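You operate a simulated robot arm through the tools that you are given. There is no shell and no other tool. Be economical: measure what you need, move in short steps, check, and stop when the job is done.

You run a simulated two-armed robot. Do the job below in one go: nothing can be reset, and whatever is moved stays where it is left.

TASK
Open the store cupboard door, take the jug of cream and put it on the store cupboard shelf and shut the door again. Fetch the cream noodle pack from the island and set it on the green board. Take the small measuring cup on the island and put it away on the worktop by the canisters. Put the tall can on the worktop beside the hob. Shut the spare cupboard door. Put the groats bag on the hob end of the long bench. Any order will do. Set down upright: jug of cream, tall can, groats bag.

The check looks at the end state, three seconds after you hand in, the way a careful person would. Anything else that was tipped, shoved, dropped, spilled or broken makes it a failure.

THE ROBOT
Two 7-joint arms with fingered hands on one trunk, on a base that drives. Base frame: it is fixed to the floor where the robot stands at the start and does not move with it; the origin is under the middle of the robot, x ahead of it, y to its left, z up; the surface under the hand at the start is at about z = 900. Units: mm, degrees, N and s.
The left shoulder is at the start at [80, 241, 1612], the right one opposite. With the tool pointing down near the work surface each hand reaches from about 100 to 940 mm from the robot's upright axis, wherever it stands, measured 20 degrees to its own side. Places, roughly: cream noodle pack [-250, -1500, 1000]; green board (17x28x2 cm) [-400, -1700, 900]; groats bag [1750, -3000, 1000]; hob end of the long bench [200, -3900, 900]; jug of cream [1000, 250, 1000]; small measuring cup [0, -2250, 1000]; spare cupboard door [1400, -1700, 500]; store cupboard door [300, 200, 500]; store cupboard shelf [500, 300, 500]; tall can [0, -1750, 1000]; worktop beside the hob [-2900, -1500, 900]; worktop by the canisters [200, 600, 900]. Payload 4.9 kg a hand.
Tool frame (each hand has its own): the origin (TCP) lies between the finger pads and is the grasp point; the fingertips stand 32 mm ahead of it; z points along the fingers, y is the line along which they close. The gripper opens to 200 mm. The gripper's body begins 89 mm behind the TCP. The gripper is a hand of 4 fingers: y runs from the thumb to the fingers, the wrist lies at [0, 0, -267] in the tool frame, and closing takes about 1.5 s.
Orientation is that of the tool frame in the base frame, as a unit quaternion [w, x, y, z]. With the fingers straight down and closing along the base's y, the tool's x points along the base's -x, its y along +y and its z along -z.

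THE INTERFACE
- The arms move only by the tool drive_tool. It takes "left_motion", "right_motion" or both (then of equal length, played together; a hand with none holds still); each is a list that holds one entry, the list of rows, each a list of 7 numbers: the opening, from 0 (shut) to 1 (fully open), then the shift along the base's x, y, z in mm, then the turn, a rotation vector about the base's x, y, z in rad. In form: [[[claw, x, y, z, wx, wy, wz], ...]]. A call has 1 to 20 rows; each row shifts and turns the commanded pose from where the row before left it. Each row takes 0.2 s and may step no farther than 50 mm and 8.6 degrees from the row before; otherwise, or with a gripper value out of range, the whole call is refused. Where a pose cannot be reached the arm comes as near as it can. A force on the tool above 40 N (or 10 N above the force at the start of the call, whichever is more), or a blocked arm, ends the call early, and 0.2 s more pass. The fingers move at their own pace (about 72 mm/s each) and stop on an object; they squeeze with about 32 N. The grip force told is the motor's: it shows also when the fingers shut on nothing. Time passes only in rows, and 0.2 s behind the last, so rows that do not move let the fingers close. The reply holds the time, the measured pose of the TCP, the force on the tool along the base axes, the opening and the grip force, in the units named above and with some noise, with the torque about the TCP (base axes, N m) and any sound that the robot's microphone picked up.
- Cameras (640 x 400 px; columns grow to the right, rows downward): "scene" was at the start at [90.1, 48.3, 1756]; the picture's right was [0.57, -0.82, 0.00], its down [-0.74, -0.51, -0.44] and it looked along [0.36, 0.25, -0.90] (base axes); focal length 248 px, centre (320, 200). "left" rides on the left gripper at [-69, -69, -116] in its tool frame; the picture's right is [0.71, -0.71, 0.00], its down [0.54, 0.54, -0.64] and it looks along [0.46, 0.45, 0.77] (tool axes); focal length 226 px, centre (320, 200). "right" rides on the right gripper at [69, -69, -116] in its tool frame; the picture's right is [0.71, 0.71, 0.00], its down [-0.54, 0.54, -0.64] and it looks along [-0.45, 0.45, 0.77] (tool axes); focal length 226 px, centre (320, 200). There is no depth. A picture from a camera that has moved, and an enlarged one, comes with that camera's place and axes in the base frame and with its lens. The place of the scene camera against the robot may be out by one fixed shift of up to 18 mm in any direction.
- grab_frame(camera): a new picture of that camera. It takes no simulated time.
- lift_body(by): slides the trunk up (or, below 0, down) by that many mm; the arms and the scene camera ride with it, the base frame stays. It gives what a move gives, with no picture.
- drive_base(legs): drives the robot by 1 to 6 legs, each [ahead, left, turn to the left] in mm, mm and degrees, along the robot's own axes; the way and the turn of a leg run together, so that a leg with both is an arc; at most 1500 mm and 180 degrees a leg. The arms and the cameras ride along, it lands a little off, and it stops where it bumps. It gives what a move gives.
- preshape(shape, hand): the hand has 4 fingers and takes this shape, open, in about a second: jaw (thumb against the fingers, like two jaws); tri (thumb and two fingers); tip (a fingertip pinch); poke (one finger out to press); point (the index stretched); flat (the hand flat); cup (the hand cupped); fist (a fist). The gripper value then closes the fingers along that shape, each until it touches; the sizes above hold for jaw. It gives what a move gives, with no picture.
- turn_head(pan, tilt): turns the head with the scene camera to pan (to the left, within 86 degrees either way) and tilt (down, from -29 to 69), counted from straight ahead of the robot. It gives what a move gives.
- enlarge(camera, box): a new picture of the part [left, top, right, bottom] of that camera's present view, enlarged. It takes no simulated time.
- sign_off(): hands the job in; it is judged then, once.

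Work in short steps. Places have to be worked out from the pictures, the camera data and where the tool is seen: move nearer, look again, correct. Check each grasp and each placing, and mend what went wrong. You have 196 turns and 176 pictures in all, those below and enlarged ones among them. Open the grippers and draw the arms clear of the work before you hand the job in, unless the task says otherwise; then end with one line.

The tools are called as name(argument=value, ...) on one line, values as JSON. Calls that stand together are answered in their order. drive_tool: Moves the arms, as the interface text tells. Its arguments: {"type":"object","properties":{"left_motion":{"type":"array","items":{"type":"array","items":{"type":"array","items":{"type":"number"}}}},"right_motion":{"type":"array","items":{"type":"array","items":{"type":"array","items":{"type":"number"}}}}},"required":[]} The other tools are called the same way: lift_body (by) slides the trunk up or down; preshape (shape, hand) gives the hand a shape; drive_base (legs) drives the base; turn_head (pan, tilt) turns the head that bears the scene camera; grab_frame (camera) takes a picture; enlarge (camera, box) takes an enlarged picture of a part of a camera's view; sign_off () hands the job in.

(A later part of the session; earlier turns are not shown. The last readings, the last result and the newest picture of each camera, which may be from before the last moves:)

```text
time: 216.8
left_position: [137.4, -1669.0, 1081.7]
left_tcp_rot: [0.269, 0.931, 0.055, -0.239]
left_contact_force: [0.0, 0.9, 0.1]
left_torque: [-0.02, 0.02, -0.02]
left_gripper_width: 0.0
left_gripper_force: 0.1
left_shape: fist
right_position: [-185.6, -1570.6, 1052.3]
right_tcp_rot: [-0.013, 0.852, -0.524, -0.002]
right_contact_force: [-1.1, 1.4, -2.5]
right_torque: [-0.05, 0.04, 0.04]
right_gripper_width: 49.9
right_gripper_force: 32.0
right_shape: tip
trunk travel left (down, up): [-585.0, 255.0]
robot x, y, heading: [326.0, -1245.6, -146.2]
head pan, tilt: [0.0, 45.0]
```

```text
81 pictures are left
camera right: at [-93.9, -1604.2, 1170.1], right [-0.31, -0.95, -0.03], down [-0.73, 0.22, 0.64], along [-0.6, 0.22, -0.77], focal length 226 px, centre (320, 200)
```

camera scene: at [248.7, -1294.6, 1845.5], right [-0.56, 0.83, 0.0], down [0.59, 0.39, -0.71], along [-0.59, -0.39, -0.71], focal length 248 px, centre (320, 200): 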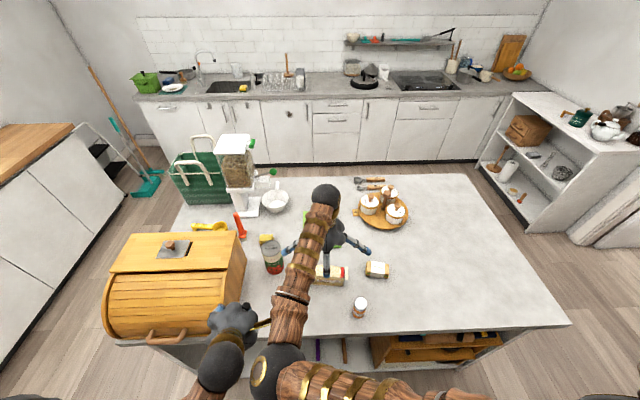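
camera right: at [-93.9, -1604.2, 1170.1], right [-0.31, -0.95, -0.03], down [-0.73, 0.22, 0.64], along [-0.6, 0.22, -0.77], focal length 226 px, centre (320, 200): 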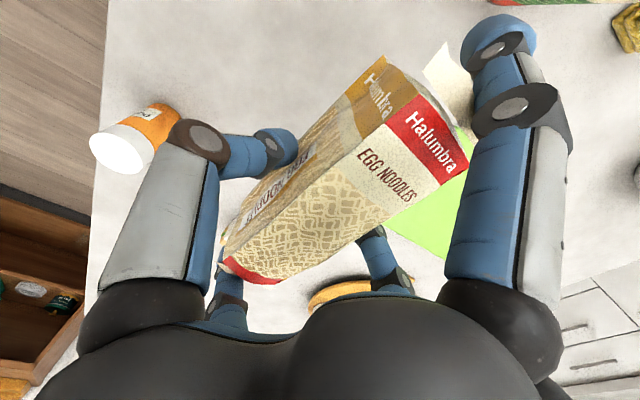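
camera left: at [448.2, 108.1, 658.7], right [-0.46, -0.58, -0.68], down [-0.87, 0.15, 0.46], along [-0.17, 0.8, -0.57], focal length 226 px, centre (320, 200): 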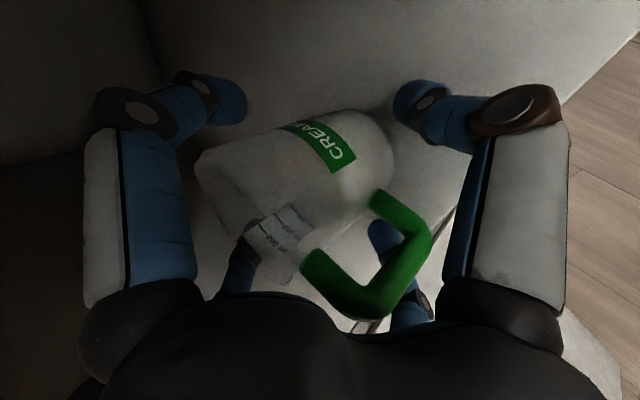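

Held. I'll carry it to the board centre (≈(−385,−1720)) while turning it 100° so it lies along the board's length.

drive_tool(right_motion=[[[0, -14.3, -10.6, 0, 0, 0, 0.125], [0, -14.3, -10.6, 0, 0, 0, 0.125], [0, -14.3, -10.6, 0, 0, 0, 0.125], [0, -14.3, -10.6, 0, 0, 0, 0.125], [0, -14.3, -10.6, 0, 0, 0, 0.125], [0, -14.3, -10.6, 0, 0, 0, 0.125], [0, -14.3, -10.6, 0, 0, 0, 0.125], [0, -14.3, -10.6, 0, 0, 0, 0.125], [0, -14.3, -10.6, 0, 0, 0, 0.125], [0, -14.3, -10.6, 0, 0, 0, 0.125], [0, -14.3, -10.6, 0, 0, 0, 0.125], [0, -14.3, -10.6, 0, 0, 0, 0.125], [0, -14.3, -10.6, 0, 0, 0, 0.125], [0, -14.3, -10.6, 0, 0, 0, 0.125]]])

grab_frame(camera="right")

grab_frame(camera="scene")

```text
time: 219.8
left_position: [135.7, -1669.5, 1080.7]
left_tcp_rot: [0.269, 0.931, 0.054, -0.239]
left_contact_force: [-0.7, 0.3, 0.4]
left_torque: [-0.03, -0.01, 0.0]
left_gripper_width: 0.0
left_gripper_force: 0.1
left_shape: fist
right_position: [-387.0, -1719.6, 1049.0]
right_tcp_rot: [-0.006, 0.948, 0.318, -0.01]
right_contact_force: [0.3, 0.3, -3.0]
right_torque: [0.0, 0.03, -0.02]
right_gripper_width: 49.5
right_gripper_force: 32.0
right_shape: tip
trunk travel left (down, up): [-585.0, 255.0]
robot x, y, heading: [324.8, -1251.8, -146.1]
head pan, tilt: [0.0, 45.0]
```

```text
80 pictures are left
camera right: at [-369.0, -1624.3, 1167.2], right [0.99, -0.14, -0.02], down [-0.09, -0.76, 0.64], along [-0.11, -0.63, -0.77], focal length 226 px, centre (320, 200)
```

right: 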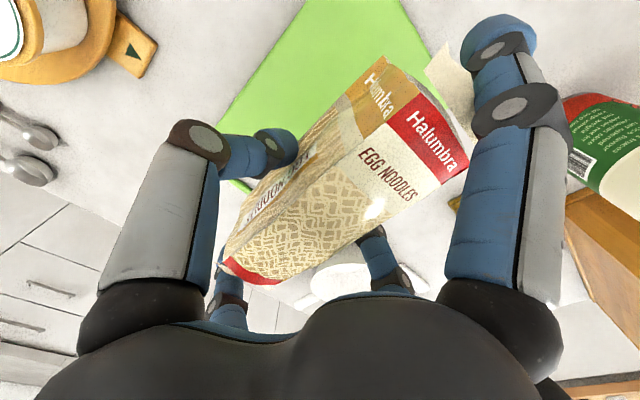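

```text
79 pictures are left
camera scene: at [243.8, -1298.0, 1845.0], right [-0.56, 0.83, 0.0], down [0.59, 0.39, -0.71], along [-0.59, -0.39, -0.71], focal length 248 px, centre (320, 200)
```

scene: 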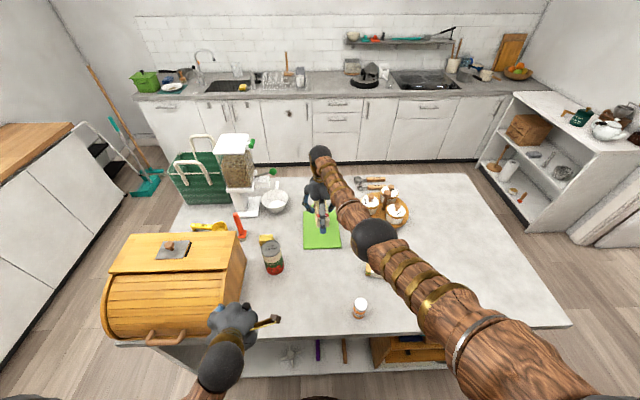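

Refined board centre is about (−373,−1706). I'll shift by 14 mm and lower; release height should be TCP z≈960 given the 2 cm board.

drive_tool(right_motion=[[[0, 7, 7, -15, 0, 0, 0], [0, 7, 7, -20, 0, 0, 0], [0, 0, 0, -20, 0, 0, 0], [0, 0, 0, -15, 0, 0, 0], [0, 0, 0, -8, 0, 0, 0], [0, 0, 0, -5, 0, 0, 0], [0, 0, 0, -3, 0, 0, 0], [0, 0, 0, 0, 0, 0, 0]]])

enlarge(camera="scene", box=[270, 170, 382, 260])

```text
time: 221.7
left_position: [137.8, -1668.5, 1080.1]
left_tcp_rot: [0.269, 0.931, 0.055, -0.239]
left_contact_force: [1.0, 0.3, 0.0]
left_torque: [-0.02, 0.01, 0.0]
left_gripper_width: 0.0
left_gripper_force: 0.2
left_shape: fist
right_position: [-372.8, -1705.5, 963.7]
right_tcp_rot: [-0.005, 0.948, 0.318, -0.011]
right_contact_force: [-0.9, 0.3, -2.6]
right_torque: [-0.04, 0.0, -0.02]
right_gripper_width: 49.6
right_gripper_force: 31.7
right_shape: tip
trunk travel left (down, up): [-585.0, 255.0]
robot x, y, heading: [333.1, -1246.0, -146.4]
head pan, tilt: [0.0, 45.0]
```

```text
4.44 times, centred on (326, 215) of scene
camera zoom: at [244.5, -1297.4, 1845.2], right [-0.56, 0.83, 0.0], down [0.59, 0.39, -0.71], along [-0.59, -0.39, -0.71], focal length 1105 px, centre (293, 133)
```

zoom: 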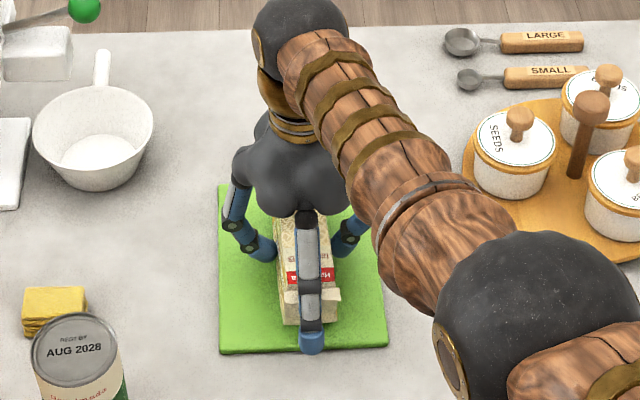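

The pack is centred on the board and nearly touching. I'll lower the last few mm and release, then rise.

drive_tool(right_motion=[[[0, 0, 0, -3, 0, 0, 0], [0, 0, 0, -2, 0, 0, 0], [0.3, 0, 0, 0, 0, 0, 0], [0.5, 0, 0, 0, 0, 0, 0], [0.6, 0, 0, 0, 0, 0, 0], [0.6, 0, 0, 0, 0, 0, 0], [0.6, 0, 0, 0, 0, 0, 0], [0.6, 0, 0, 25, 0, 0, 0], [0.6, 0, 0, 35, 0, 0, 0], [0.6, 0, 0, 40, 0, 0, 0], [0.6, 0, 0, 40, 0, 0, 0], [0.6, 0, 0, 20, 0, 0, 0]]])

grab_frame(camera="right")

enlarge(camera="scene", box=[160, 190, 320, 290])

```text
time: 224.2
left_position: [135.8, -1668.5, 1080.3]
left_tcp_rot: [0.27, 0.931, 0.054, -0.238]
left_contact_force: [0.6, 0.2, 0.2]
left_torque: [0.03, -0.03, 0.0]
left_gripper_width: 0.0
left_gripper_force: 0.1
left_shape: fist
right_position: [-372.5, -1704.8, 1119.4]
right_tcp_rot: [-0.007, 0.948, 0.317, -0.012]
right_contact_force: [0.3, 0.7, -0.8]
right_torque: [0.01, 0.03, 0.04]
right_gripper_width: 119.5
right_gripper_force: 0.0
right_shape: tip
trunk travel left (down, up): [-585.0, 255.0]
robot x, y, heading: [326.6, -1247.7, -146.3]
head pan, tilt: [0.0, 45.0]
```

```text
77 pictures are left
camera right: at [-353.9, -1609.0, 1237.6], right [0.99, -0.14, -0.03], down [-0.09, -0.76, 0.64], along [-0.11, -0.63, -0.77], focal length 226 px, centre (320, 200)
```

right: 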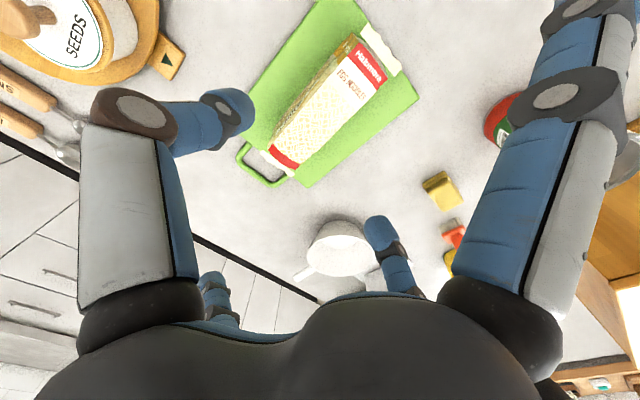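

```text
4.00 times, centred on (240, 240) of scene
camera zoom: at [245.1, -1297.1, 1845.2], right [-0.56, 0.83, 0.0], down [0.59, 0.39, -0.71], along [-0.59, -0.39, -0.71], focal length 994 px, centre (640, 40)
```

zoom: 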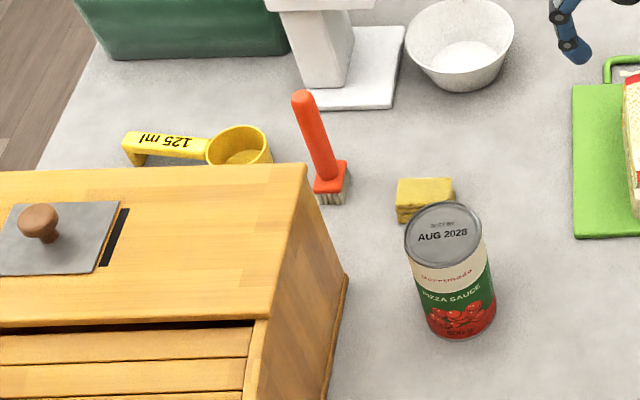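

The noodle pack rests on the board. Next the tall can at about (−100,−1750), top z≈1047: jaw shape, fingers turned 45° to stay away from the bread box, then hover above it.

preshape(hand="right", shape="jaw")

drive_tool(right_motion=[[[0.6, 0, 0, 40, 0, 0, -0.08], [0.6, 30, -5, 30, 0, 0, -0.08], [0.6, 30, -5, 10, 0, 0, -0.08], [0.6, 30, -5, 0, 0, 0, -0.08], [0.6, 30, -5, 0, 0, 0, -0.08], [0.6, 30, -5, 0, 0, 0, -0.08], [0.6, 30, -5, 0, 0, 0, -0.08], [0.6, 30, -5, 0, 0, 0, -0.08], [0.6, 30, -5, 0, 0, 0, -0.08], [0.6, 32, -5, 0, 0, 0, -0.065]]])

grab_frame(camera="right")

grab_frame(camera="scene")

```text
time: 225.2
left_position: [136.9, -1668.8, 1080.7]
left_tcp_rot: [0.269, 0.931, 0.054, -0.239]
left_contact_force: [1.3, -0.4, 0.6]
left_torque: [0.01, -0.01, 0.04]
left_gripper_width: 0.0
left_gripper_force: 0.1
left_shape: fist
right_position: [-371.8, -1704.2, 1120.3]
right_tcp_rot: [-0.007, 0.948, 0.318, -0.011]
right_contact_force: [-0.1, 0.4, 0.1]
right_torque: [0.01, -0.03, 0.01]
right_gripper_width: 200.0
right_gripper_force: 0.0
right_shape: jaw
trunk travel left (down, up): [-585.0, 255.0]
robot x, y, heading: [329.5, -1249.2, -146.4]
head pan, tilt: [0.0, 45.0]
```

```text
time: 227.3
left_position: [138.1, -1670.0, 1080.6]
left_tcp_rot: [0.27, 0.931, 0.054, -0.239]
left_contact_force: [0.3, -0.9, 0.7]
left_torque: [-0.02, 0.03, 0.0]
left_gripper_width: 0.2
left_gripper_force: 0.0
left_shape: fist
right_position: [-102.3, -1751.2, 1199.7]
right_tcp_rot: [-0.01, 0.997, -0.07, -0.009]
right_contact_force: [0.7, 0.2, -0.2]
right_torque: [-0.01, -0.02, -0.01]
right_gripper_width: 120.5
right_gripper_force: 0.0
right_shape: jaw
trunk travel left (down, up): [-585.0, 255.0]
robot x, y, heading: [331.7, -1248.0, -146.3]
head pan, tilt: [0.0, 45.0]
```

```text
75 pictures are left
camera right: at [-21.4, -1695.1, 1317.6], right [0.6, -0.8, -0.03], down [-0.6, -0.47, 0.64], along [-0.53, -0.37, -0.77], focal length 226 px, centre (320, 200)
```

right: 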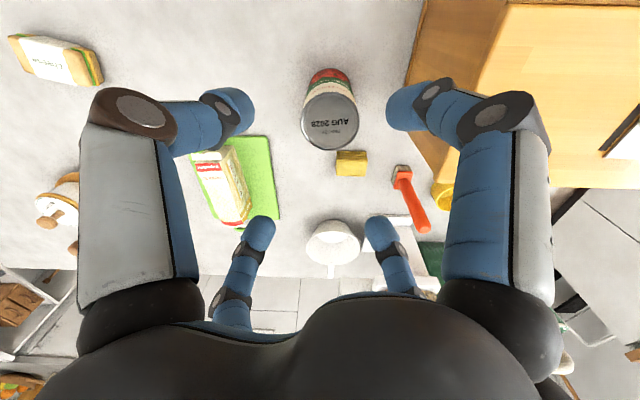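

```text
74 pictures are left
camera scene: at [246.0, -1297.6, 1845.2], right [-0.56, 0.83, 0.0], down [0.59, 0.39, -0.71], along [-0.59, -0.39, -0.71], focal length 248 px, centre (320, 200)
```

scene: 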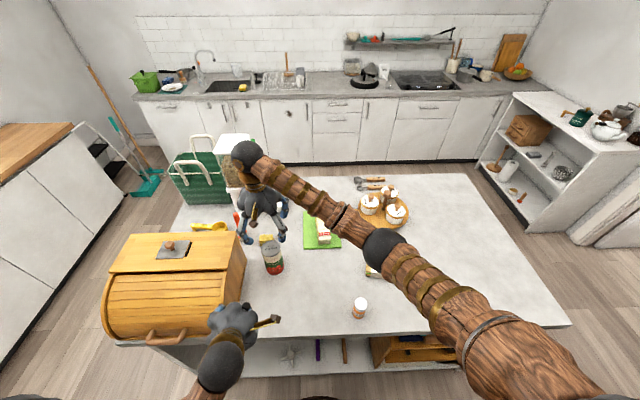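

The can axis is at about (−104,−1763). I'll shift 12 mm, descend to z≈1015 and check.

drive_tool(right_motion=[[[0.6, -2, -12, -10, 0, 0, 0], [0.6, 0, 0, -30, 0, 0, 0], [0.6, 0, 0, -30, 0, 0, 0], [0.6, 0, 0, -30, 0, 0, 0], [0.6, 0, 0, -30, 0, 0, 0], [0.6, 0, 0, -25, 0, 0, 0], [0.6, 0, 0, -20, 0, 0, 0], [0.6, 0, 0, -10, 0, 0, 0]]])

grab_frame(camera="right")

```text
time: 229.2
left_position: [137.0, -1669.2, 1080.0]
left_tcp_rot: [0.268, 0.932, 0.054, -0.239]
left_contact_force: [0.4, 0.1, -0.5]
left_torque: [0.02, -0.03, 0.01]
left_gripper_width: 0.0
left_gripper_force: 0.0
left_shape: fist
right_position: [-105.6, -1765.2, 1015.5]
right_tcp_rot: [-0.01, 0.998, -0.069, -0.008]
right_contact_force: [0.2, 1.1, 0.7]
right_torque: [0.04, 0.0, -0.01]
right_gripper_width: 120.3
right_gripper_force: 0.1
right_shape: jaw
trunk travel left (down, up): [-585.0, 255.0]
robot x, y, heading: [328.6, -1250.6, -146.2]
head pan, tilt: [0.0, 45.0]
```

```text
73 pictures are left
camera right: at [-22.9, -1708.7, 1131.8], right [0.6, -0.8, -0.03], down [-0.6, -0.48, 0.64], along [-0.52, -0.37, -0.77], focal length 226 px, centre (320, 200)
```

right: 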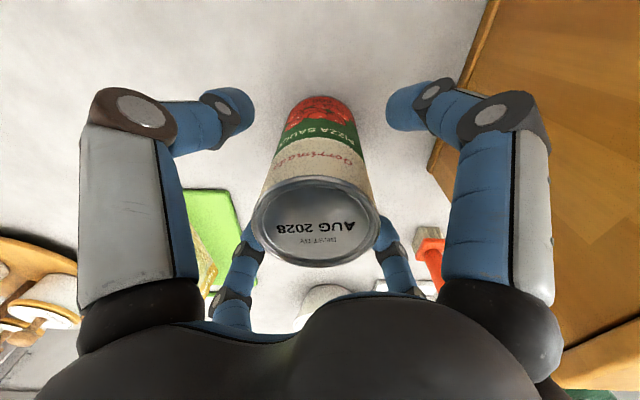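

The can is centred between all four fingers. Closing and lifting a little.

drive_tool(right_motion=[[[0.3, 0, 0, 0, 0, 0, 0], [0.2, 0, 0, 0, 0, 0, 0], [0.1, 0, 0, 0, 0, 0, 0], [0, 0, 0, 0, 0, 0, 0], [0, 0, 0, 0, 0, 0, 0], [0, 0, 0, 0, 0, 0, 0], [0, 0, 0, 10, 0, 0, 0], [0, 0, 0, 25, 0, 0, 0], [0, 0, 0, 30, 0, 0, 0], [0, 0, 0, 30, 0, 0, 0], [0, 0, 0, 30, 0, 0, 0], [0, 0, 0, 30, 0, 0, 0]]])

grab_frame(camera="right")

```text
time: 231.8
left_position: [134.7, -1668.6, 1079.0]
left_tcp_rot: [0.269, 0.932, 0.054, -0.238]
left_contact_force: [0.7, -0.1, -0.2]
left_torque: [-0.03, 0.02, 0.02]
left_gripper_width: 0.0
left_gripper_force: 0.0
left_shape: fist
right_position: [-105.2, -1762.7, 1168.5]
right_tcp_rot: [-0.01, 0.998, -0.069, -0.007]
right_contact_force: [0.8, 0.1, -7.8]
right_torque: [-0.01, -0.07, -0.01]
right_gripper_width: 66.9
right_gripper_force: 31.9
right_shape: jaw
trunk travel left (down, up): [-585.0, 255.0]
robot x, y, heading: [330.6, -1247.3, -145.9]
head pan, tilt: [0.0, 45.0]
```

```text
72 pictures are left
camera right: at [-24.5, -1707.0, 1285.8], right [0.6, -0.8, -0.03], down [-0.6, -0.48, 0.64], along [-0.52, -0.37, -0.77], focal length 226 px, centre (320, 200)
```

right: 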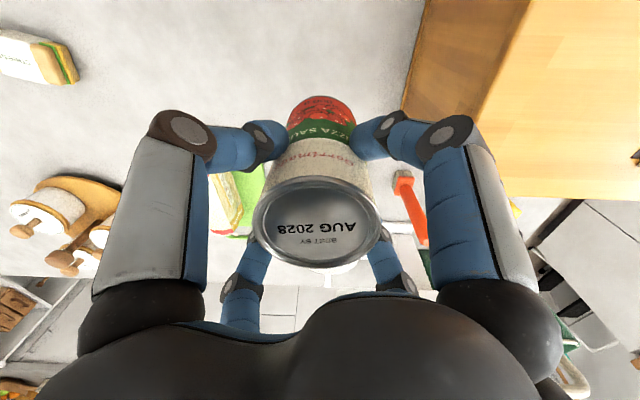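

The can is held firmly (66.9 mm). While here I'll also collect the yellow 125 ml cup with the left hand: raise the trunk 180 mm so everything clears the bread box, then drive left 400 mm.

lift_body(by=180)

drive_base(legs=[[0, 420, 0]])

preshape(hand="left", shape="jaw")

grab_frame(camera="scene")

grab_frame(camera="left")

```text
time: 233.8
left_position: [135.8, -1669.2, 1259.6]
left_tcp_rot: [0.269, 0.932, 0.053, -0.238]
left_contact_force: [-0.8, -0.2, 0.1]
left_torque: [0.02, -0.01, 0.01]
left_gripper_width: 0.1
left_gripper_force: 0.0
left_shape: fist
right_position: [-104.7, -1764.4, 1348.7]
right_tcp_rot: [-0.011, 0.998, -0.069, -0.008]
right_contact_force: [0.2, 0.3, -7.0]
right_torque: [0.02, -0.02, -0.01]
right_gripper_width: 66.6
right_gripper_force: 32.4
right_shape: jaw
trunk travel left (down, up): [-765.0, 75.0]
robot x, y, heading: [331.5, -1251.2, -146.2]
head pan, tilt: [0.0, 45.0]
```

```text
time: 236.4
left_position: [370.6, -2021.3, 1261.4]
left_tcp_rot: [0.27, 0.931, 0.051, -0.239]
left_contact_force: [0.1, 0.1, 0.3]
left_torque: [-0.02, -0.06, 0.01]
left_gripper_width: 0.0
left_gripper_force: 0.1
left_shape: fist
right_position: [130.0, -2115.6, 1348.8]
right_tcp_rot: [-0.009, 0.997, -0.071, -0.007]
right_contact_force: [-0.1, 1.1, -7.2]
right_torque: [-0.02, 0.0, 0.0]
right_gripper_width: 67.0
right_gripper_force: 31.9
right_shape: jaw
trunk travel left (down, up): [-765.0, 75.0]
robot x, y, heading: [566.7, -1599.4, -146.2]
head pan, tilt: [0.0, 45.0]
```

```text
time: 237.3
left_position: [372.3, -2025.9, 1260.5]
left_tcp_rot: [0.269, 0.932, 0.053, -0.239]
left_contact_force: [0.3, -0.4, 0.2]
left_torque: [0.02, -0.01, 0.0]
left_gripper_width: 200.1
left_gripper_force: 0.1
left_shape: jaw
right_position: [131.8, -2119.9, 1348.5]
right_tcp_rot: [-0.011, 0.997, -0.071, -0.008]
right_contact_force: [0.2, 0.1, -7.1]
right_torque: [0.0, 0.0, 0.01]
right_gripper_width: 66.9
right_gripper_force: 32.1
right_shape: jaw
trunk travel left (down, up): [-765.0, 75.0]
robot x, y, heading: [566.2, -1601.7, -146.1]
head pan, tilt: [0.0, 45.0]
```

```text
71 pictures are left
camera scene: at [481.8, -1654.4, 2025.1], right [-0.55, 0.83, 0.0], down [0.59, 0.39, -0.71], along [-0.59, -0.39, -0.71], focal length 248 px, centre (320, 200)
```

scene: 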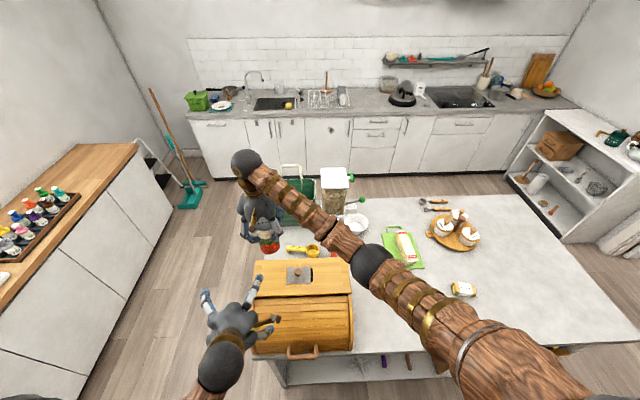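

```text
70 pictures are left
camera left: at [344.9, -1904.1, 1345.7], right [0.46, 0.58, -0.67], down [0.87, -0.14, 0.48], along [0.18, -0.8, -0.57], focal length 226 px, centre (320, 200)
```

left: 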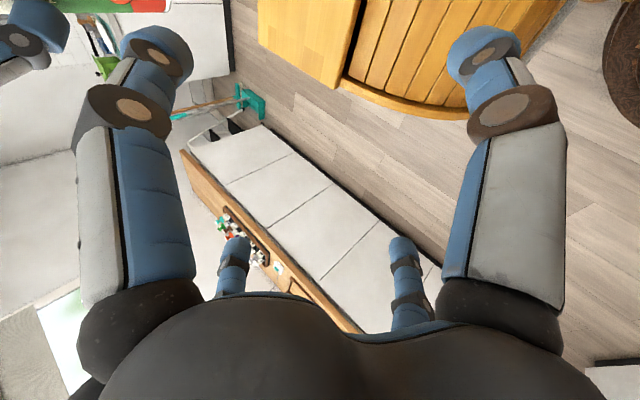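

I'll move the can hand over to the right side, out of the way, and turn the left hand straight down and forward toward the cup (bowl ≈(−102,−2090)).

drive_tool(left_motion=[[[0.5, 0, 0, 0, 0.072, -0.057, 0], [0.5, 0, 0, 0, 0.072, -0.057, 0], [0.5, 0, 0, 0, 0.072, -0.057, 0], [0.5, 0, 0, 0, 0.072, -0.057, 0], [0.5, 0, 0, 0, 0.072, -0.057, 0], [0.5, 0, 0, 0, 0.072, -0.057, 0], [0.5, 0, 0, 0, 0.072, -0.057, 0], [0.5, 0, 0, 0, 0.072, -0.057, 0], [0.5, -30, -4, 0, 0, 0, 0], [0.5, -30, -4, 0, 0, 0, 0], [0.5, -30, -4, 0, 0, 0, 0], [0.5, -30, -4, 0, 0, 0, 0], [0.5, -30, -4, 0, 0, 0, 0], [0.5, -30, -4, 0, 0, 0, 0], [0.5, -30, -4, 0, 0, 0, 0]]], right_motion=[[[0, -10, 15, 5, 0, 0, 0], [0, -16.7, 24.9, 5, 0, 0, 0], [0, -16.7, 24.9, 0, 0, 0, 0], [0, -16.7, 24.9, 0, 0, 0, 0], [0, -16.7, 24.9, 0, 0, 0, 0], [0, -16.7, 24.9, 0, 0, 0, 0], [0, -16.7, 24.9, 0, 0, 0, 0], [0, -16.7, 24.9, 0, 0, 0, 0], [0, -16.7, 24.9, 0, 0, 0, 0], [0, -16.7, 24.9, 0, 0, 0, 0], [0, -16.7, 24.9, 0, 0, 0, 0], [0, -16.7, 24.9, 0, 0, 0, 0], [0, -16.7, 24.9, 0, 0, 0, 0], [0, -16.7, 24.9, 0, 0, 0, 0], [0, -10, 15, 0, 0, 0, 0]]])

grab_frame(camera="left")

grab_frame(camera="scene")

```text
time: 238.6
left_position: [344.3, -1865.8, 1239.2]
left_tcp_rot: [0.047, 0.972, -0.21, -0.096]
left_contact_force: [0.3, -1.0, -0.4]
left_torque: [0.04, 0.01, -0.05]
left_gripper_width: 100.3
left_gripper_force: 0.0
left_shape: jaw
left hand out of reach, approached as far as the arm can: row 1, 2, 3
right_position: [57.0, -2010.0, 1358.1]
right_tcp_rot: [-0.016, 0.997, -0.07, -0.012]
right_contact_force: [0.9, -2.1, -8.5]
right_torque: [0.06, -0.03, 0.01]
right_gripper_width: 67.0
right_gripper_force: 31.6
right_shape: jaw
trunk travel left (down, up): [-765.0, 75.0]
robot x, y, heading: [563.8, -1606.9, -146.4]
head pan, tilt: [0.0, 45.0]
stopped in row 6 (left hand): the arm was blocked; the commanded pose is now the measured one
```

```text
69 pictures are left
camera left: at [335.1, -1769.3, 1355.2], right [0.91, 0.35, -0.21], down [0.4, -0.69, 0.61], along [0.07, -0.64, -0.76], focal length 226 px, centre (320, 200)
```

left: 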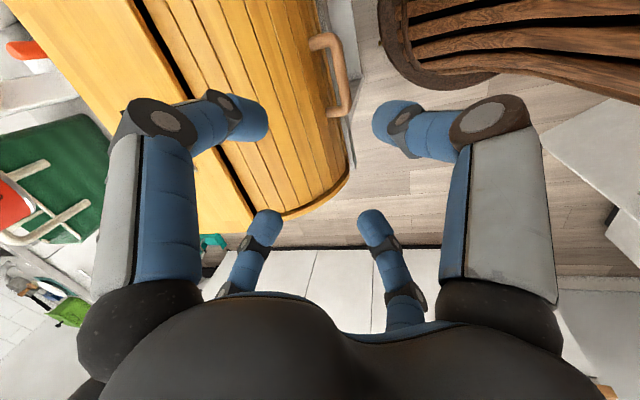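

```text
68 pictures are left
camera scene: at [497.4, -1676.3, 2024.7], right [-0.56, 0.83, 0.01], down [0.58, 0.4, -0.71], along [-0.59, -0.39, -0.71], focal length 248 px, centre (320, 200)
```

scene: 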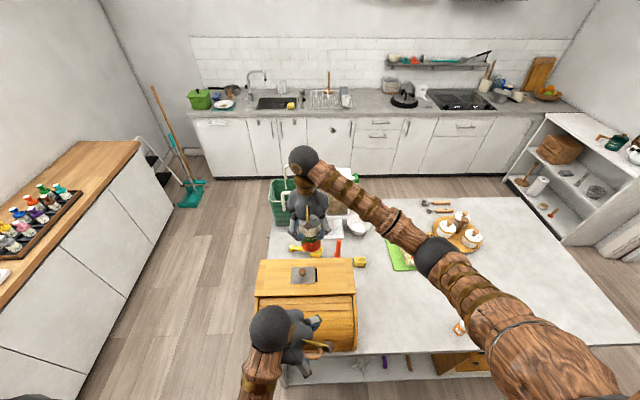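

The left hand is now nearly vertical but got crowded by the other arm. I'll continue moving the can to the right first, then send the left hand forward over the box toward the cup.

drive_tool(left_motion=[[[0.5, 0, 0, 0, 0, 0, 0], [0.5, 0, 0, 0, 0, 0, 0], [0.5, 0, 0, 0, 0, 0, 0], [0.5, 0, 0, 0, 0, 0, 0], [0.5, 0, 0, 0, 0, 0, 0], [0.5, 0, 0, 0, 0, 0, 0], [0.5, -15, -10, 10, 0, 0, 0], [0.5, -28, -19, 10, 0, 0, 0], [0.5, -28, -19, 10, 0, 0, 0], [0.5, -28, -19, 0, 0, 0, 0], [0.5, -28, -19, 0, 0, 0, 0], [0.5, -28, -19, 0, 0, 0, 0], [0.5, -28, -19, 0, 0, 0, 0], [0.5, -28, -19, 0, 0, 0, 0]]], right_motion=[[[0, -12, 18, 0, 0, 0, 0], [0, -16.7, 24.9, 0, 0, 0, 0], [0, -16.7, 24.9, 0, 0, 0, 0], [0, -16.7, 24.9, 0, 0, 0, 0], [0, -16.7, 24.9, 0, 0, 0, 0], [0, -16.7, 24.9, 0, 0, 0, 0], [0, -16.7, 24.9, 0, 0, 0, 0], [0, -16.7, 24.9, 0, 0, 0, 0], [0, -16.7, 24.9, 0, 0, 0, 0], [0, -16.7, 24.9, 0, 0, 0, 0], [0, -10, 15, 0, 0, 0, 0], [0, 0, 0, 0, 0, 0, 0], [0, 0, 0, 0, 0, 0, 0], [0, 0, 0, 0, 0, 0, 0]]])

grab_frame(camera="scene")

```text
time: 240.4
left_position: [322.1, -1812.7, 1255.3]
left_tcp_rot: [0.031, 0.944, -0.314, -0.099]
left_contact_force: [-1.3, 0.0, 0.1]
left_torque: [0.06, -0.1, -0.01]
left_gripper_width: 100.1
left_gripper_force: 0.0
left_shape: jaw
right_position: [-60.8, -1822.1, 1365.7]
right_tcp_rot: [-0.016, 0.997, -0.071, -0.016]
right_contact_force: [0.0, -0.5, -6.9]
right_torque: [0.0, 0.01, 0.03]
right_gripper_width: 66.5
right_gripper_force: 31.9
right_shape: jaw
trunk travel left (down, up): [-765.0, 75.0]
robot x, y, heading: [564.7, -1602.5, -146.1]
head pan, tilt: [0.0, 45.0]
stopped in row 8 (left hand): the arm was blocked; the commanded pose is now the measured one
```

```text
67 pictures are left
camera scene: at [510.2, -1676.1, 2024.6], right [-0.56, 0.83, 0.02], down [0.58, 0.4, -0.71], along [-0.6, -0.39, -0.7], focal length 248 px, centre (320, 200)
```

scene: 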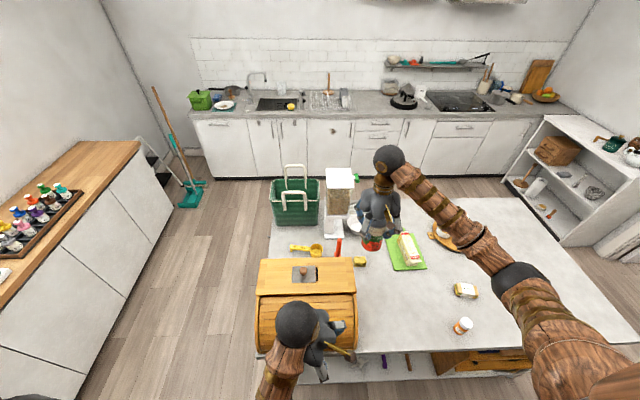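

The left arm is binding near the trunk. I'll move it back outward to the left, where it was free.

drive_tool(left_motion=[[[0.5, 14, -21, 8, 0, 0, 0], [0.5, 14, -21, 8, 0, 0, 0], [0.5, 14, -21, 8, 0, 0, 0], [0.5, 14, -21, 8, 0, 0, 0], [0.5, 14, -21, 8, 0, 0, 0], [0.5, 14, -21, 8, 0, 0, 0], [0.5, 14, -21, 8, 0, 0, 0], [0.5, 14, -21, 8, 0, 0, 0]]])

grab_frame(camera="scene")

```text
time: 241.2
left_position: [324.7, -1842.4, 1281.7]
left_tcp_rot: [0.059, 0.905, -0.406, -0.108]
left_contact_force: [0.1, -0.5, -0.2]
left_torque: [-0.01, 0.0, -0.02]
left_gripper_width: 100.2
left_gripper_force: 0.1
left_shape: jaw
left hand out of reach, approached as far as the arm can: row 3
right_position: [-71.0, -1824.6, 1364.9]
right_tcp_rot: [-0.018, 0.997, -0.071, -0.014]
right_contact_force: [-0.2, 0.0, -7.0]
right_torque: [0.02, -0.06, 0.01]
right_gripper_width: 66.8
right_gripper_force: 32.0
right_shape: jaw
trunk travel left (down, up): [-765.0, 75.0]
robot x, y, heading: [564.6, -1604.0, -146.5]
head pan, tilt: [0.0, 45.0]
stopped in row 3 (left hand): the arm was blocked; the commanded pose is now the measured one
```

```text
66 pictures are left
camera scene: at [497.3, -1679.8, 2027.4], right [-0.56, 0.83, 0.02], down [0.58, 0.4, -0.71], along [-0.59, -0.38, -0.71], focal length 248 px, centre (320, 200)
```

scene: 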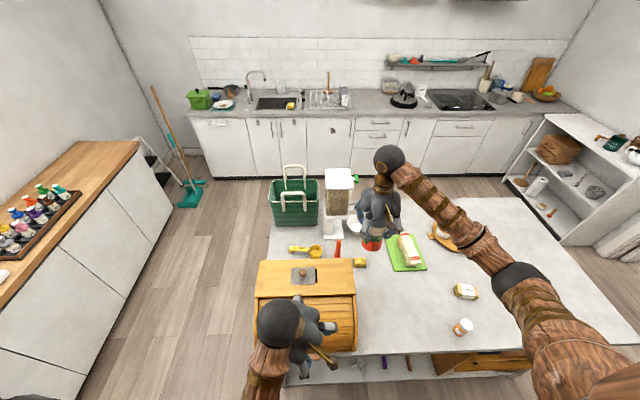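

The left hand is folded too close to the shoulder. I'll back the base off 300 mm so there is room, then extend the left arm downward and forward.

drive_base(legs=[[-300, 0, 0]])

drive_tool(left_motion=[[[0.5, 0, 0, -30, 0, 0, 0], [0.5, 0, 0, -35, 0, 0, 0], [0.5, -8, -6, -35, 0, 0, 0], [0.5, -8, -6, -35, 0, 0, 0], [0.5, -16, -11, -30, 0, 0, 0], [0.5, -25, -17, -10, 0, 0, 0], [0.5, -25, -17, 0, 0, 0, 0], [0.5, -25, -17, 0, 0, 0, 0], [0.5, -25, -17, 0, 0, 0, 0], [0.5, -25, -17, 0, 0, 0, 0]]])

grab_frame(camera="scene")

```text
time: 243.2
left_position: [574.2, -1675.5, 1279.8]
left_tcp_rot: [0.058, 0.905, -0.407, -0.108]
left_contact_force: [0.0, 0.5, 0.0]
left_torque: [-0.01, -0.03, -0.02]
left_gripper_width: 100.2
left_gripper_force: 0.0
left_shape: jaw
right_position: [178.5, -1659.2, 1361.6]
right_tcp_rot: [-0.017, 0.997, -0.07, -0.013]
right_contact_force: [-0.1, -0.5, -6.1]
right_torque: [0.01, -0.01, -0.01]
right_gripper_width: 66.8
right_gripper_force: 31.8
right_shape: jaw
trunk travel left (down, up): [-765.0, 75.0]
robot x, y, heading: [814.1, -1436.5, -146.3]
head pan, tilt: [0.0, 45.0]
```

```text
time: 244.1
left_position: [506.6, -1720.5, 1209.3]
left_tcp_rot: [0.133, 0.871, -0.455, -0.129]
left_contact_force: [-0.3, -0.6, 0.2]
left_torque: [-0.02, -0.02, 0.03]
left_gripper_width: 99.9
left_gripper_force: 0.1
left_shape: jaw
right_position: [176.5, -1660.5, 1358.8]
right_tcp_rot: [-0.019, 0.997, -0.071, -0.01]
right_contact_force: [0.0, 0.0, -6.5]
right_torque: [0.0, -0.01, -0.02]
right_gripper_width: 66.9
right_gripper_force: 32.1
right_shape: jaw
trunk travel left (down, up): [-765.0, 75.0]
robot x, y, heading: [816.2, -1436.4, -145.8]
head pan, tilt: [0.0, 45.0]
stopped in row 4 (left hand): the arm was blocked; the commanded pose is now the measured one
```

```text
65 pictures are left
camera scene: at [740.5, -1515.3, 2023.9], right [-0.56, 0.83, 0.01], down [0.58, 0.4, -0.7], along [-0.59, -0.38, -0.71], focal length 248 px, centre (320, 200)
```

scene: 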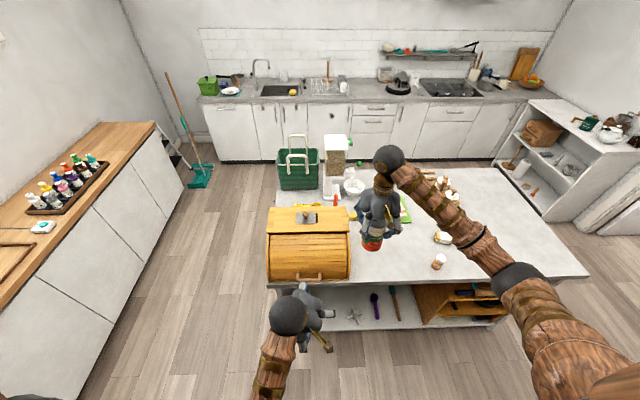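

The left arm keeps binding, so I'll just carry it along and use the right arm for the remaining work. Now to deliver the can: around the right end of the island to the hob counter.

drive_base(legs=[[0, -1400, 0], [0, -390, 0], [1100, 0, 0], [900, 0, 0]])

grab_frame(camera="scene")

```text
time: 262.9
left_position: [-2124.1, -1423.7, 1211.3]
left_tcp_rot: [0.139, 0.886, -0.425, -0.124]
left_contact_force: [-0.1, 0.3, 0.0]
left_torque: [0.0, 0.02, -0.02]
left_gripper_width: 99.9
left_gripper_force: 0.1
left_shape: jaw
right_position: [-2457.4, -1384.1, 1360.3]
right_tcp_rot: [-0.018, 0.999, -0.039, -0.013]
right_contact_force: [-0.3, 0.9, -7.0]
right_torque: [-0.03, 0.0, 0.0]
right_gripper_width: 66.8
right_gripper_force: 32.2
right_shape: jaw
trunk travel left (down, up): [-765.0, 75.0]
robot x, y, heading: [-1832.7, -1119.1, -142.3]
head pan, tilt: [0.0, 45.0]
```

```text
64 pictures are left
camera scene: at [-1901.0, -1202.0, 2024.5], right [-0.61, 0.79, 0.01], down [0.56, 0.44, -0.7], along [-0.56, -0.42, -0.71], focal length 248 px, centre (320, 200)
```

scene: 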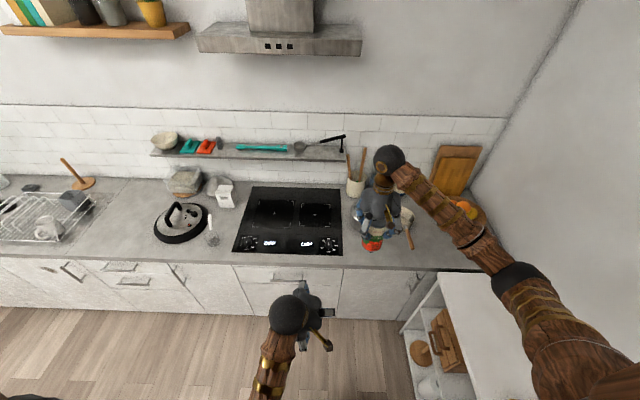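

I'm in front of the hob. The target area is right of it, so I'll check the free space there with the right hand camera and a zoom.

grab_frame(camera="right")

enlarge(camera="scene", box=[320, 160, 480, 280])

```text
63 pictures are left
camera right: at [-2377.9, -1325.2, 1478.3], right [0.65, -0.76, -0.04], down [-0.57, -0.52, 0.64], along [-0.51, -0.39, -0.77], focal length 226 px, centre (320, 200)
```

right: 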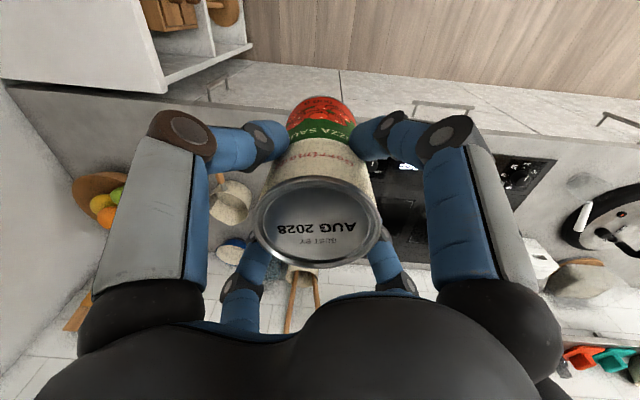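

```text
3.33 times, centred on (400, 220) of scene
camera zoom: at [-1901.0, -1202.0, 2024.5], right [-0.61, 0.79, 0.01], down [0.56, 0.44, -0.7], along [-0.56, -0.42, -0.71], focal length 828 px, centre (53, 133)
```

zoom: 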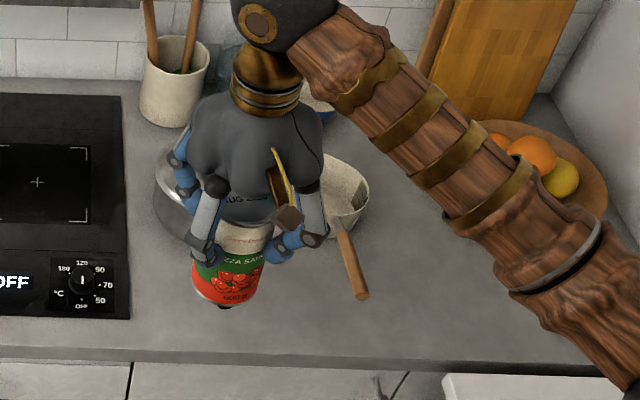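

There's free worktop just right of the hob, in front of the glass bowl, around (−2695,−1415). I'll lower the trunk 200 mm and drive 150 mm forward.

lift_body(by=-200)

drive_base(legs=[[150, 0, 0]])

drive_tool(right_motion=[[[0, -12, 6, 0, 0, 0, 0], [0, -12, 6, 0, 0, 0, 0], [0, -16, 8, 0, 0, 0, 0], [0, -16, 8, 0, 0, 0, 0], [0, -16, 8, 0, 0, 0, 0], [0, -16, 8, 0, 0, 0, 0], [0, -16, 8, 0, 0, 0, 0], [0, -12, 8, 0, 0, 0, 0]]])

grab_frame(camera="scene")

grab_frame(camera="right")

```text
time: 265.1
left_position: [-2127.2, -1424.8, 1008.8]
left_tcp_rot: [0.138, 0.886, -0.425, -0.125]
left_contact_force: [0.5, -0.7, -0.4]
left_torque: [0.03, 0.01, -0.01]
left_gripper_width: 100.1
left_gripper_force: 0.1
left_shape: jaw
right_position: [-2459.0, -1384.2, 1157.6]
right_tcp_rot: [-0.018, 0.999, -0.037, -0.012]
right_contact_force: [-0.8, 0.4, -8.0]
right_torque: [-0.02, -0.01, -0.01]
right_gripper_width: 66.9
right_gripper_force: 32.3
right_shape: jaw
trunk travel left (down, up): [-565.0, 275.0]
robot x, y, heading: [-1836.3, -1120.3, -142.6]
head pan, tilt: [0.0, 45.0]
```

```text
time: 266.4
left_position: [-2244.7, -1517.4, 1010.4]
left_tcp_rot: [0.139, 0.886, -0.424, -0.125]
left_contact_force: [0.1, 0.0, -0.2]
left_torque: [0.0, -0.03, 0.02]
left_gripper_width: 100.1
left_gripper_force: 0.1
left_shape: jaw
right_position: [-2575.9, -1475.9, 1158.5]
right_tcp_rot: [-0.018, 0.999, -0.037, -0.011]
right_contact_force: [0.4, -0.3, -7.6]
right_torque: [0.01, -0.02, -0.01]
right_gripper_width: 66.6
right_gripper_force: 31.9
right_shape: jaw
trunk travel left (down, up): [-565.0, 275.0]
robot x, y, heading: [-1951.1, -1208.5, -142.5]
head pan, tilt: [0.0, 45.0]
```

```text
time: 268.2
left_position: [-2245.5, -1516.8, 1011.3]
left_tcp_rot: [0.142, 0.886, -0.423, -0.125]
left_contact_force: [-0.9, 0.6, 0.0]
left_torque: [0.03, 0.02, 0.01]
left_gripper_width: 99.7
left_gripper_force: 0.1
left_shape: jaw
right_position: [-2691.2, -1414.0, 1161.6]
right_tcp_rot: [-0.018, 0.999, -0.038, -0.012]
right_contact_force: [-0.7, 0.4, -6.5]
right_torque: [0.0, -0.02, -0.01]
right_gripper_width: 66.7
right_gripper_force: 32.1
right_shape: jaw
trunk travel left (down, up): [-565.0, 275.0]
robot x, y, heading: [-1951.4, -1210.6, -142.1]
head pan, tilt: [0.0, 45.0]
```

```text
61 pictures are left
camera scene: at [-2021.0, -1293.7, 1824.2], right [-0.61, 0.79, 0.02], down [0.56, 0.44, -0.7], along [-0.56, -0.42, -0.71], focal length 248 px, centre (320, 200)
```

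scene: 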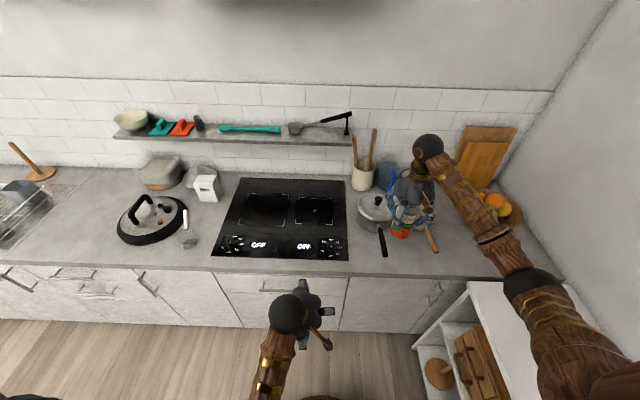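

```text
60 pictures are left
camera right: at [-2613.1, -1354.6, 1280.1], right [0.65, -0.76, -0.04], down [-0.57, -0.52, 0.64], along [-0.51, -0.39, -0.77], focal length 226 px, centre (320, 200)
```

right: 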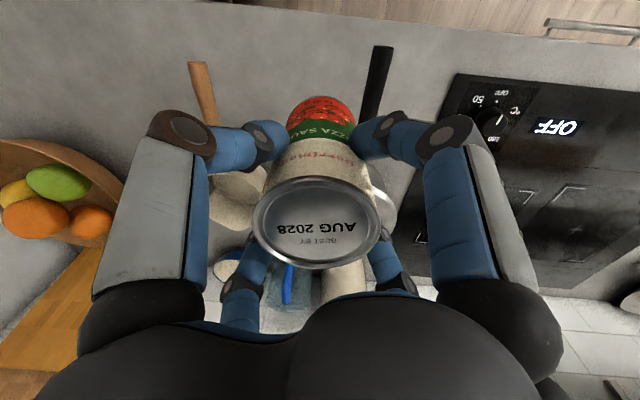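

Two pan handles stick out there (ends at u≈−328 and −561), so I'll place the can midway between them at about (−2700,−1349). Shift and lower.

drive_tool(right_motion=[[[0, -3, 20, 0, 0, 0, 0], [0, -3, 25, 0, 0, 0, 0], [0, -3, 20, 0, 0, 0, 0], [0, 0, 0, -20, 0, 0, 0], [0, 0, 0, -25, 0, 0, 0], [0, 0, 0, -25, 0, 0, 0], [0, 0, 0, -25, 0, 0, 0], [0, 0, 0, -20, 0, 0, 0], [0, 0, 0, -10, 0, 0, 0], [0, 0, 0, -8, 0, 0, 0], [0, 0, 0, 0, 0, 0, 0]]])

grab_frame(camera="right")

```text
time: 270.6
left_position: [-2244.9, -1517.2, 1011.2]
left_tcp_rot: [0.141, 0.886, -0.423, -0.125]
left_contact_force: [-0.4, -0.5, 0.4]
left_torque: [-0.02, 0.01, 0.0]
left_gripper_width: 99.9
left_gripper_force: 0.1
left_shape: jaw
right_position: [-2703.0, -1346.8, 1028.8]
right_tcp_rot: [-0.019, 0.999, -0.038, -0.013]
right_contact_force: [0.3, -1.4, -7.6]
right_torque: [0.01, -0.01, 0.01]
right_gripper_width: 66.8
right_gripper_force: 32.2
right_shape: jaw
trunk travel left (down, up): [-565.0, 275.0]
robot x, y, heading: [-1951.0, -1211.7, -142.5]
head pan, tilt: [0.0, 45.0]
```

```text
59 pictures are left
camera right: at [-2623.9, -1288.8, 1147.4], right [0.65, -0.76, -0.04], down [-0.57, -0.52, 0.64], along [-0.51, -0.39, -0.77], focal length 226 px, centre (320, 200)
```

right: 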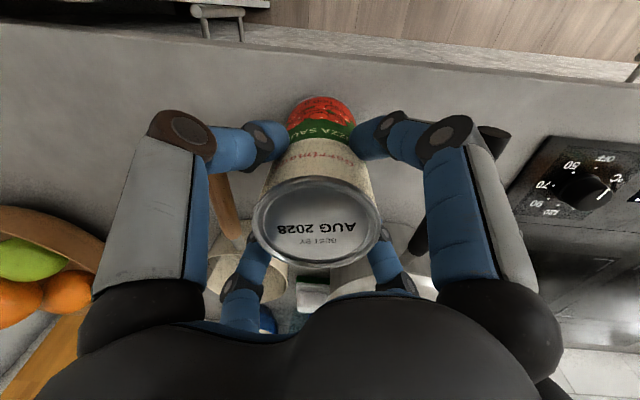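

The position is clear between the handles. Lowering the last bit to contact.

drive_tool(right_motion=[[[0, 0, 0, -6, 0, 0, 0], [0, 0, 0, -3, 0, 0, 0], [0, 0, 0, -3, 0, 0, 0], [0, 0, 0, -2, 0, 0, 0], [0, 0, 0, 0, 0, 0, 0]]])

```text
time: 271.8
left_position: [-2244.7, -1517.5, 1013.0]
left_tcp_rot: [0.141, 0.886, -0.423, -0.126]
left_contact_force: [-0.9, -0.6, 0.5]
left_torque: [-0.02, 0.02, -0.01]
left_gripper_width: 100.1
left_gripper_force: 0.1
left_shape: jaw
right_position: [-2701.5, -1347.0, 1014.9]
right_tcp_rot: [-0.018, 0.999, -0.038, -0.012]
right_contact_force: [-0.1, -0.3, -7.1]
right_torque: [0.02, -0.01, -0.01]
right_gripper_width: 66.8
right_gripper_force: 32.4
right_shape: jaw
trunk travel left (down, up): [-565.0, 275.0]
robot x, y, heading: [-1950.6, -1210.3, -142.3]
head pan, tilt: [0.0, 45.0]
```

No contact yet. I'll continue down in 2 mm steps.

drive_tool(right_motion=[[[0, 0, 0, -2, 0, 0, 0], [0, 0, 0, -2, 0, 0, 0], [0, 0, 0, -2, 0, 0, 0], [0, 0, 0, 0, 0, 0, 0]]])

drive_tool(right_motion=[[[0, 0, 0, -2, 0, 0, 0], [0, 0, 0, -2, 0, 0, 0], [0, 0, 0, 0, 0, 0, 0]]])

```text
time: 272.8
left_position: [-2245.2, -1516.9, 1013.4]
left_tcp_rot: [0.142, 0.886, -0.423, -0.126]
left_contact_force: [-0.1, 1.1, -0.2]
left_torque: [0.01, 0.01, 0.01]
left_gripper_width: 100.1
left_gripper_force: 0.0
left_shape: jaw
right_position: [-2702.4, -1347.0, 1011.5]
right_tcp_rot: [-0.017, 0.999, -0.038, -0.014]
right_contact_force: [-1.1, 1.5, 37.2]
right_torque: [-0.01, -0.01, 0.11]
right_gripper_width: 67.7
right_gripper_force: 32.3
right_shape: jaw
trunk travel left (down, up): [-565.0, 275.0]
robot x, y, heading: [-1948.0, -1212.0, -142.1]
head pan, tilt: [0.0, 45.0]
```

```text
time: 273.2
left_position: [-2246.1, -1517.3, 1016.7]
left_tcp_rot: [0.145, 0.885, -0.424, -0.125]
left_contact_force: [-0.6, -0.2, -0.1]
left_torque: [0.0, 0.02, -0.01]
left_gripper_width: 100.1
left_gripper_force: 0.1
left_shape: jaw
right_position: [-2701.9, -1346.6, 1013.5]
right_tcp_rot: [-0.017, 0.999, -0.038, -0.015]
right_contact_force: [-0.2, -0.4, 6.4]
right_torque: [-0.12, -0.15, -0.04]
right_gripper_width: 67.7
right_gripper_force: 32.3
right_shape: jaw
trunk travel left (down, up): [-565.0, 275.0]
robot x, y, heading: [-1954.2, -1210.5, -142.1]
head pan, tilt: [0.0, 45.0]
stopped in row 1 (right hand): the force on the tool passed its limit at 50 N (the readings are from after the stop); the commanded pose is now the measured one
```

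The can is standing on the worktop. I'll open just enough, then rise slowly.

drive_tool(right_motion=[[[0.42, 0, 0, 0, 0, 0, 0], [0.46, 0, 0, 0, 0, 0, 0], [0.46, 0, 0, 0, 0, 0, 0], [0.46, 0, 0, 0, 0, 0, 0], [0.46, 0, 0, 15, 0, 0, 0], [0.46, 0, 0, 25, 0, 0, 0], [0.46, 0, 0, 30, 0, 0, 0], [0.46, 0, 0, 40, 0, 0, 0], [0.46, 0, 0, 40, 0, 0, 0], [0.46, 0, 0, 40, 0, 0, 0]]])

grab_frame(camera="right")

```text
time: 275.4
left_position: [-2245.3, -1518.0, 1013.3]
left_tcp_rot: [0.143, 0.886, -0.423, -0.127]
left_contact_force: [-0.4, 0.1, 0.1]
left_torque: [0.01, 0.0, -0.01]
left_gripper_width: 99.7
left_gripper_force: 0.0
left_shape: jaw
right_position: [-2700.1, -1348.8, 1200.4]
right_tcp_rot: [-0.017, 0.999, -0.038, -0.014]
right_contact_force: [-0.5, -0.9, 0.0]
right_torque: [-0.01, -0.03, -0.01]
right_gripper_width: 91.5
right_gripper_force: 0.0
right_shape: jaw
trunk travel left (down, up): [-565.0, 275.0]
robot x, y, heading: [-1949.6, -1209.5, -142.2]
head pan, tilt: [0.0, 45.0]
```

```text
58 pictures are left
camera right: at [-2621.0, -1289.9, 1317.9], right [0.65, -0.76, -0.04], down [-0.56, -0.52, 0.64], along [-0.51, -0.39, -0.77], focal length 226 px, centre (320, 200)
```

right: 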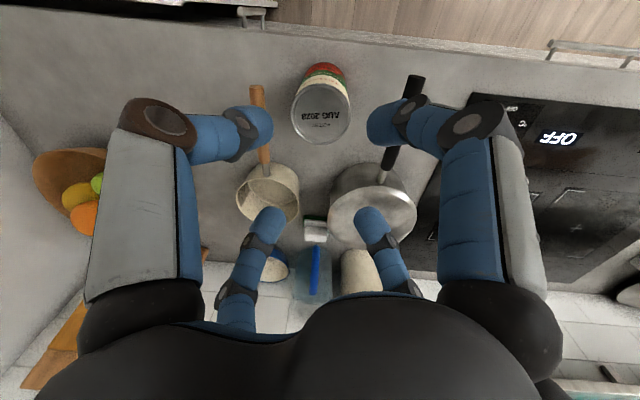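

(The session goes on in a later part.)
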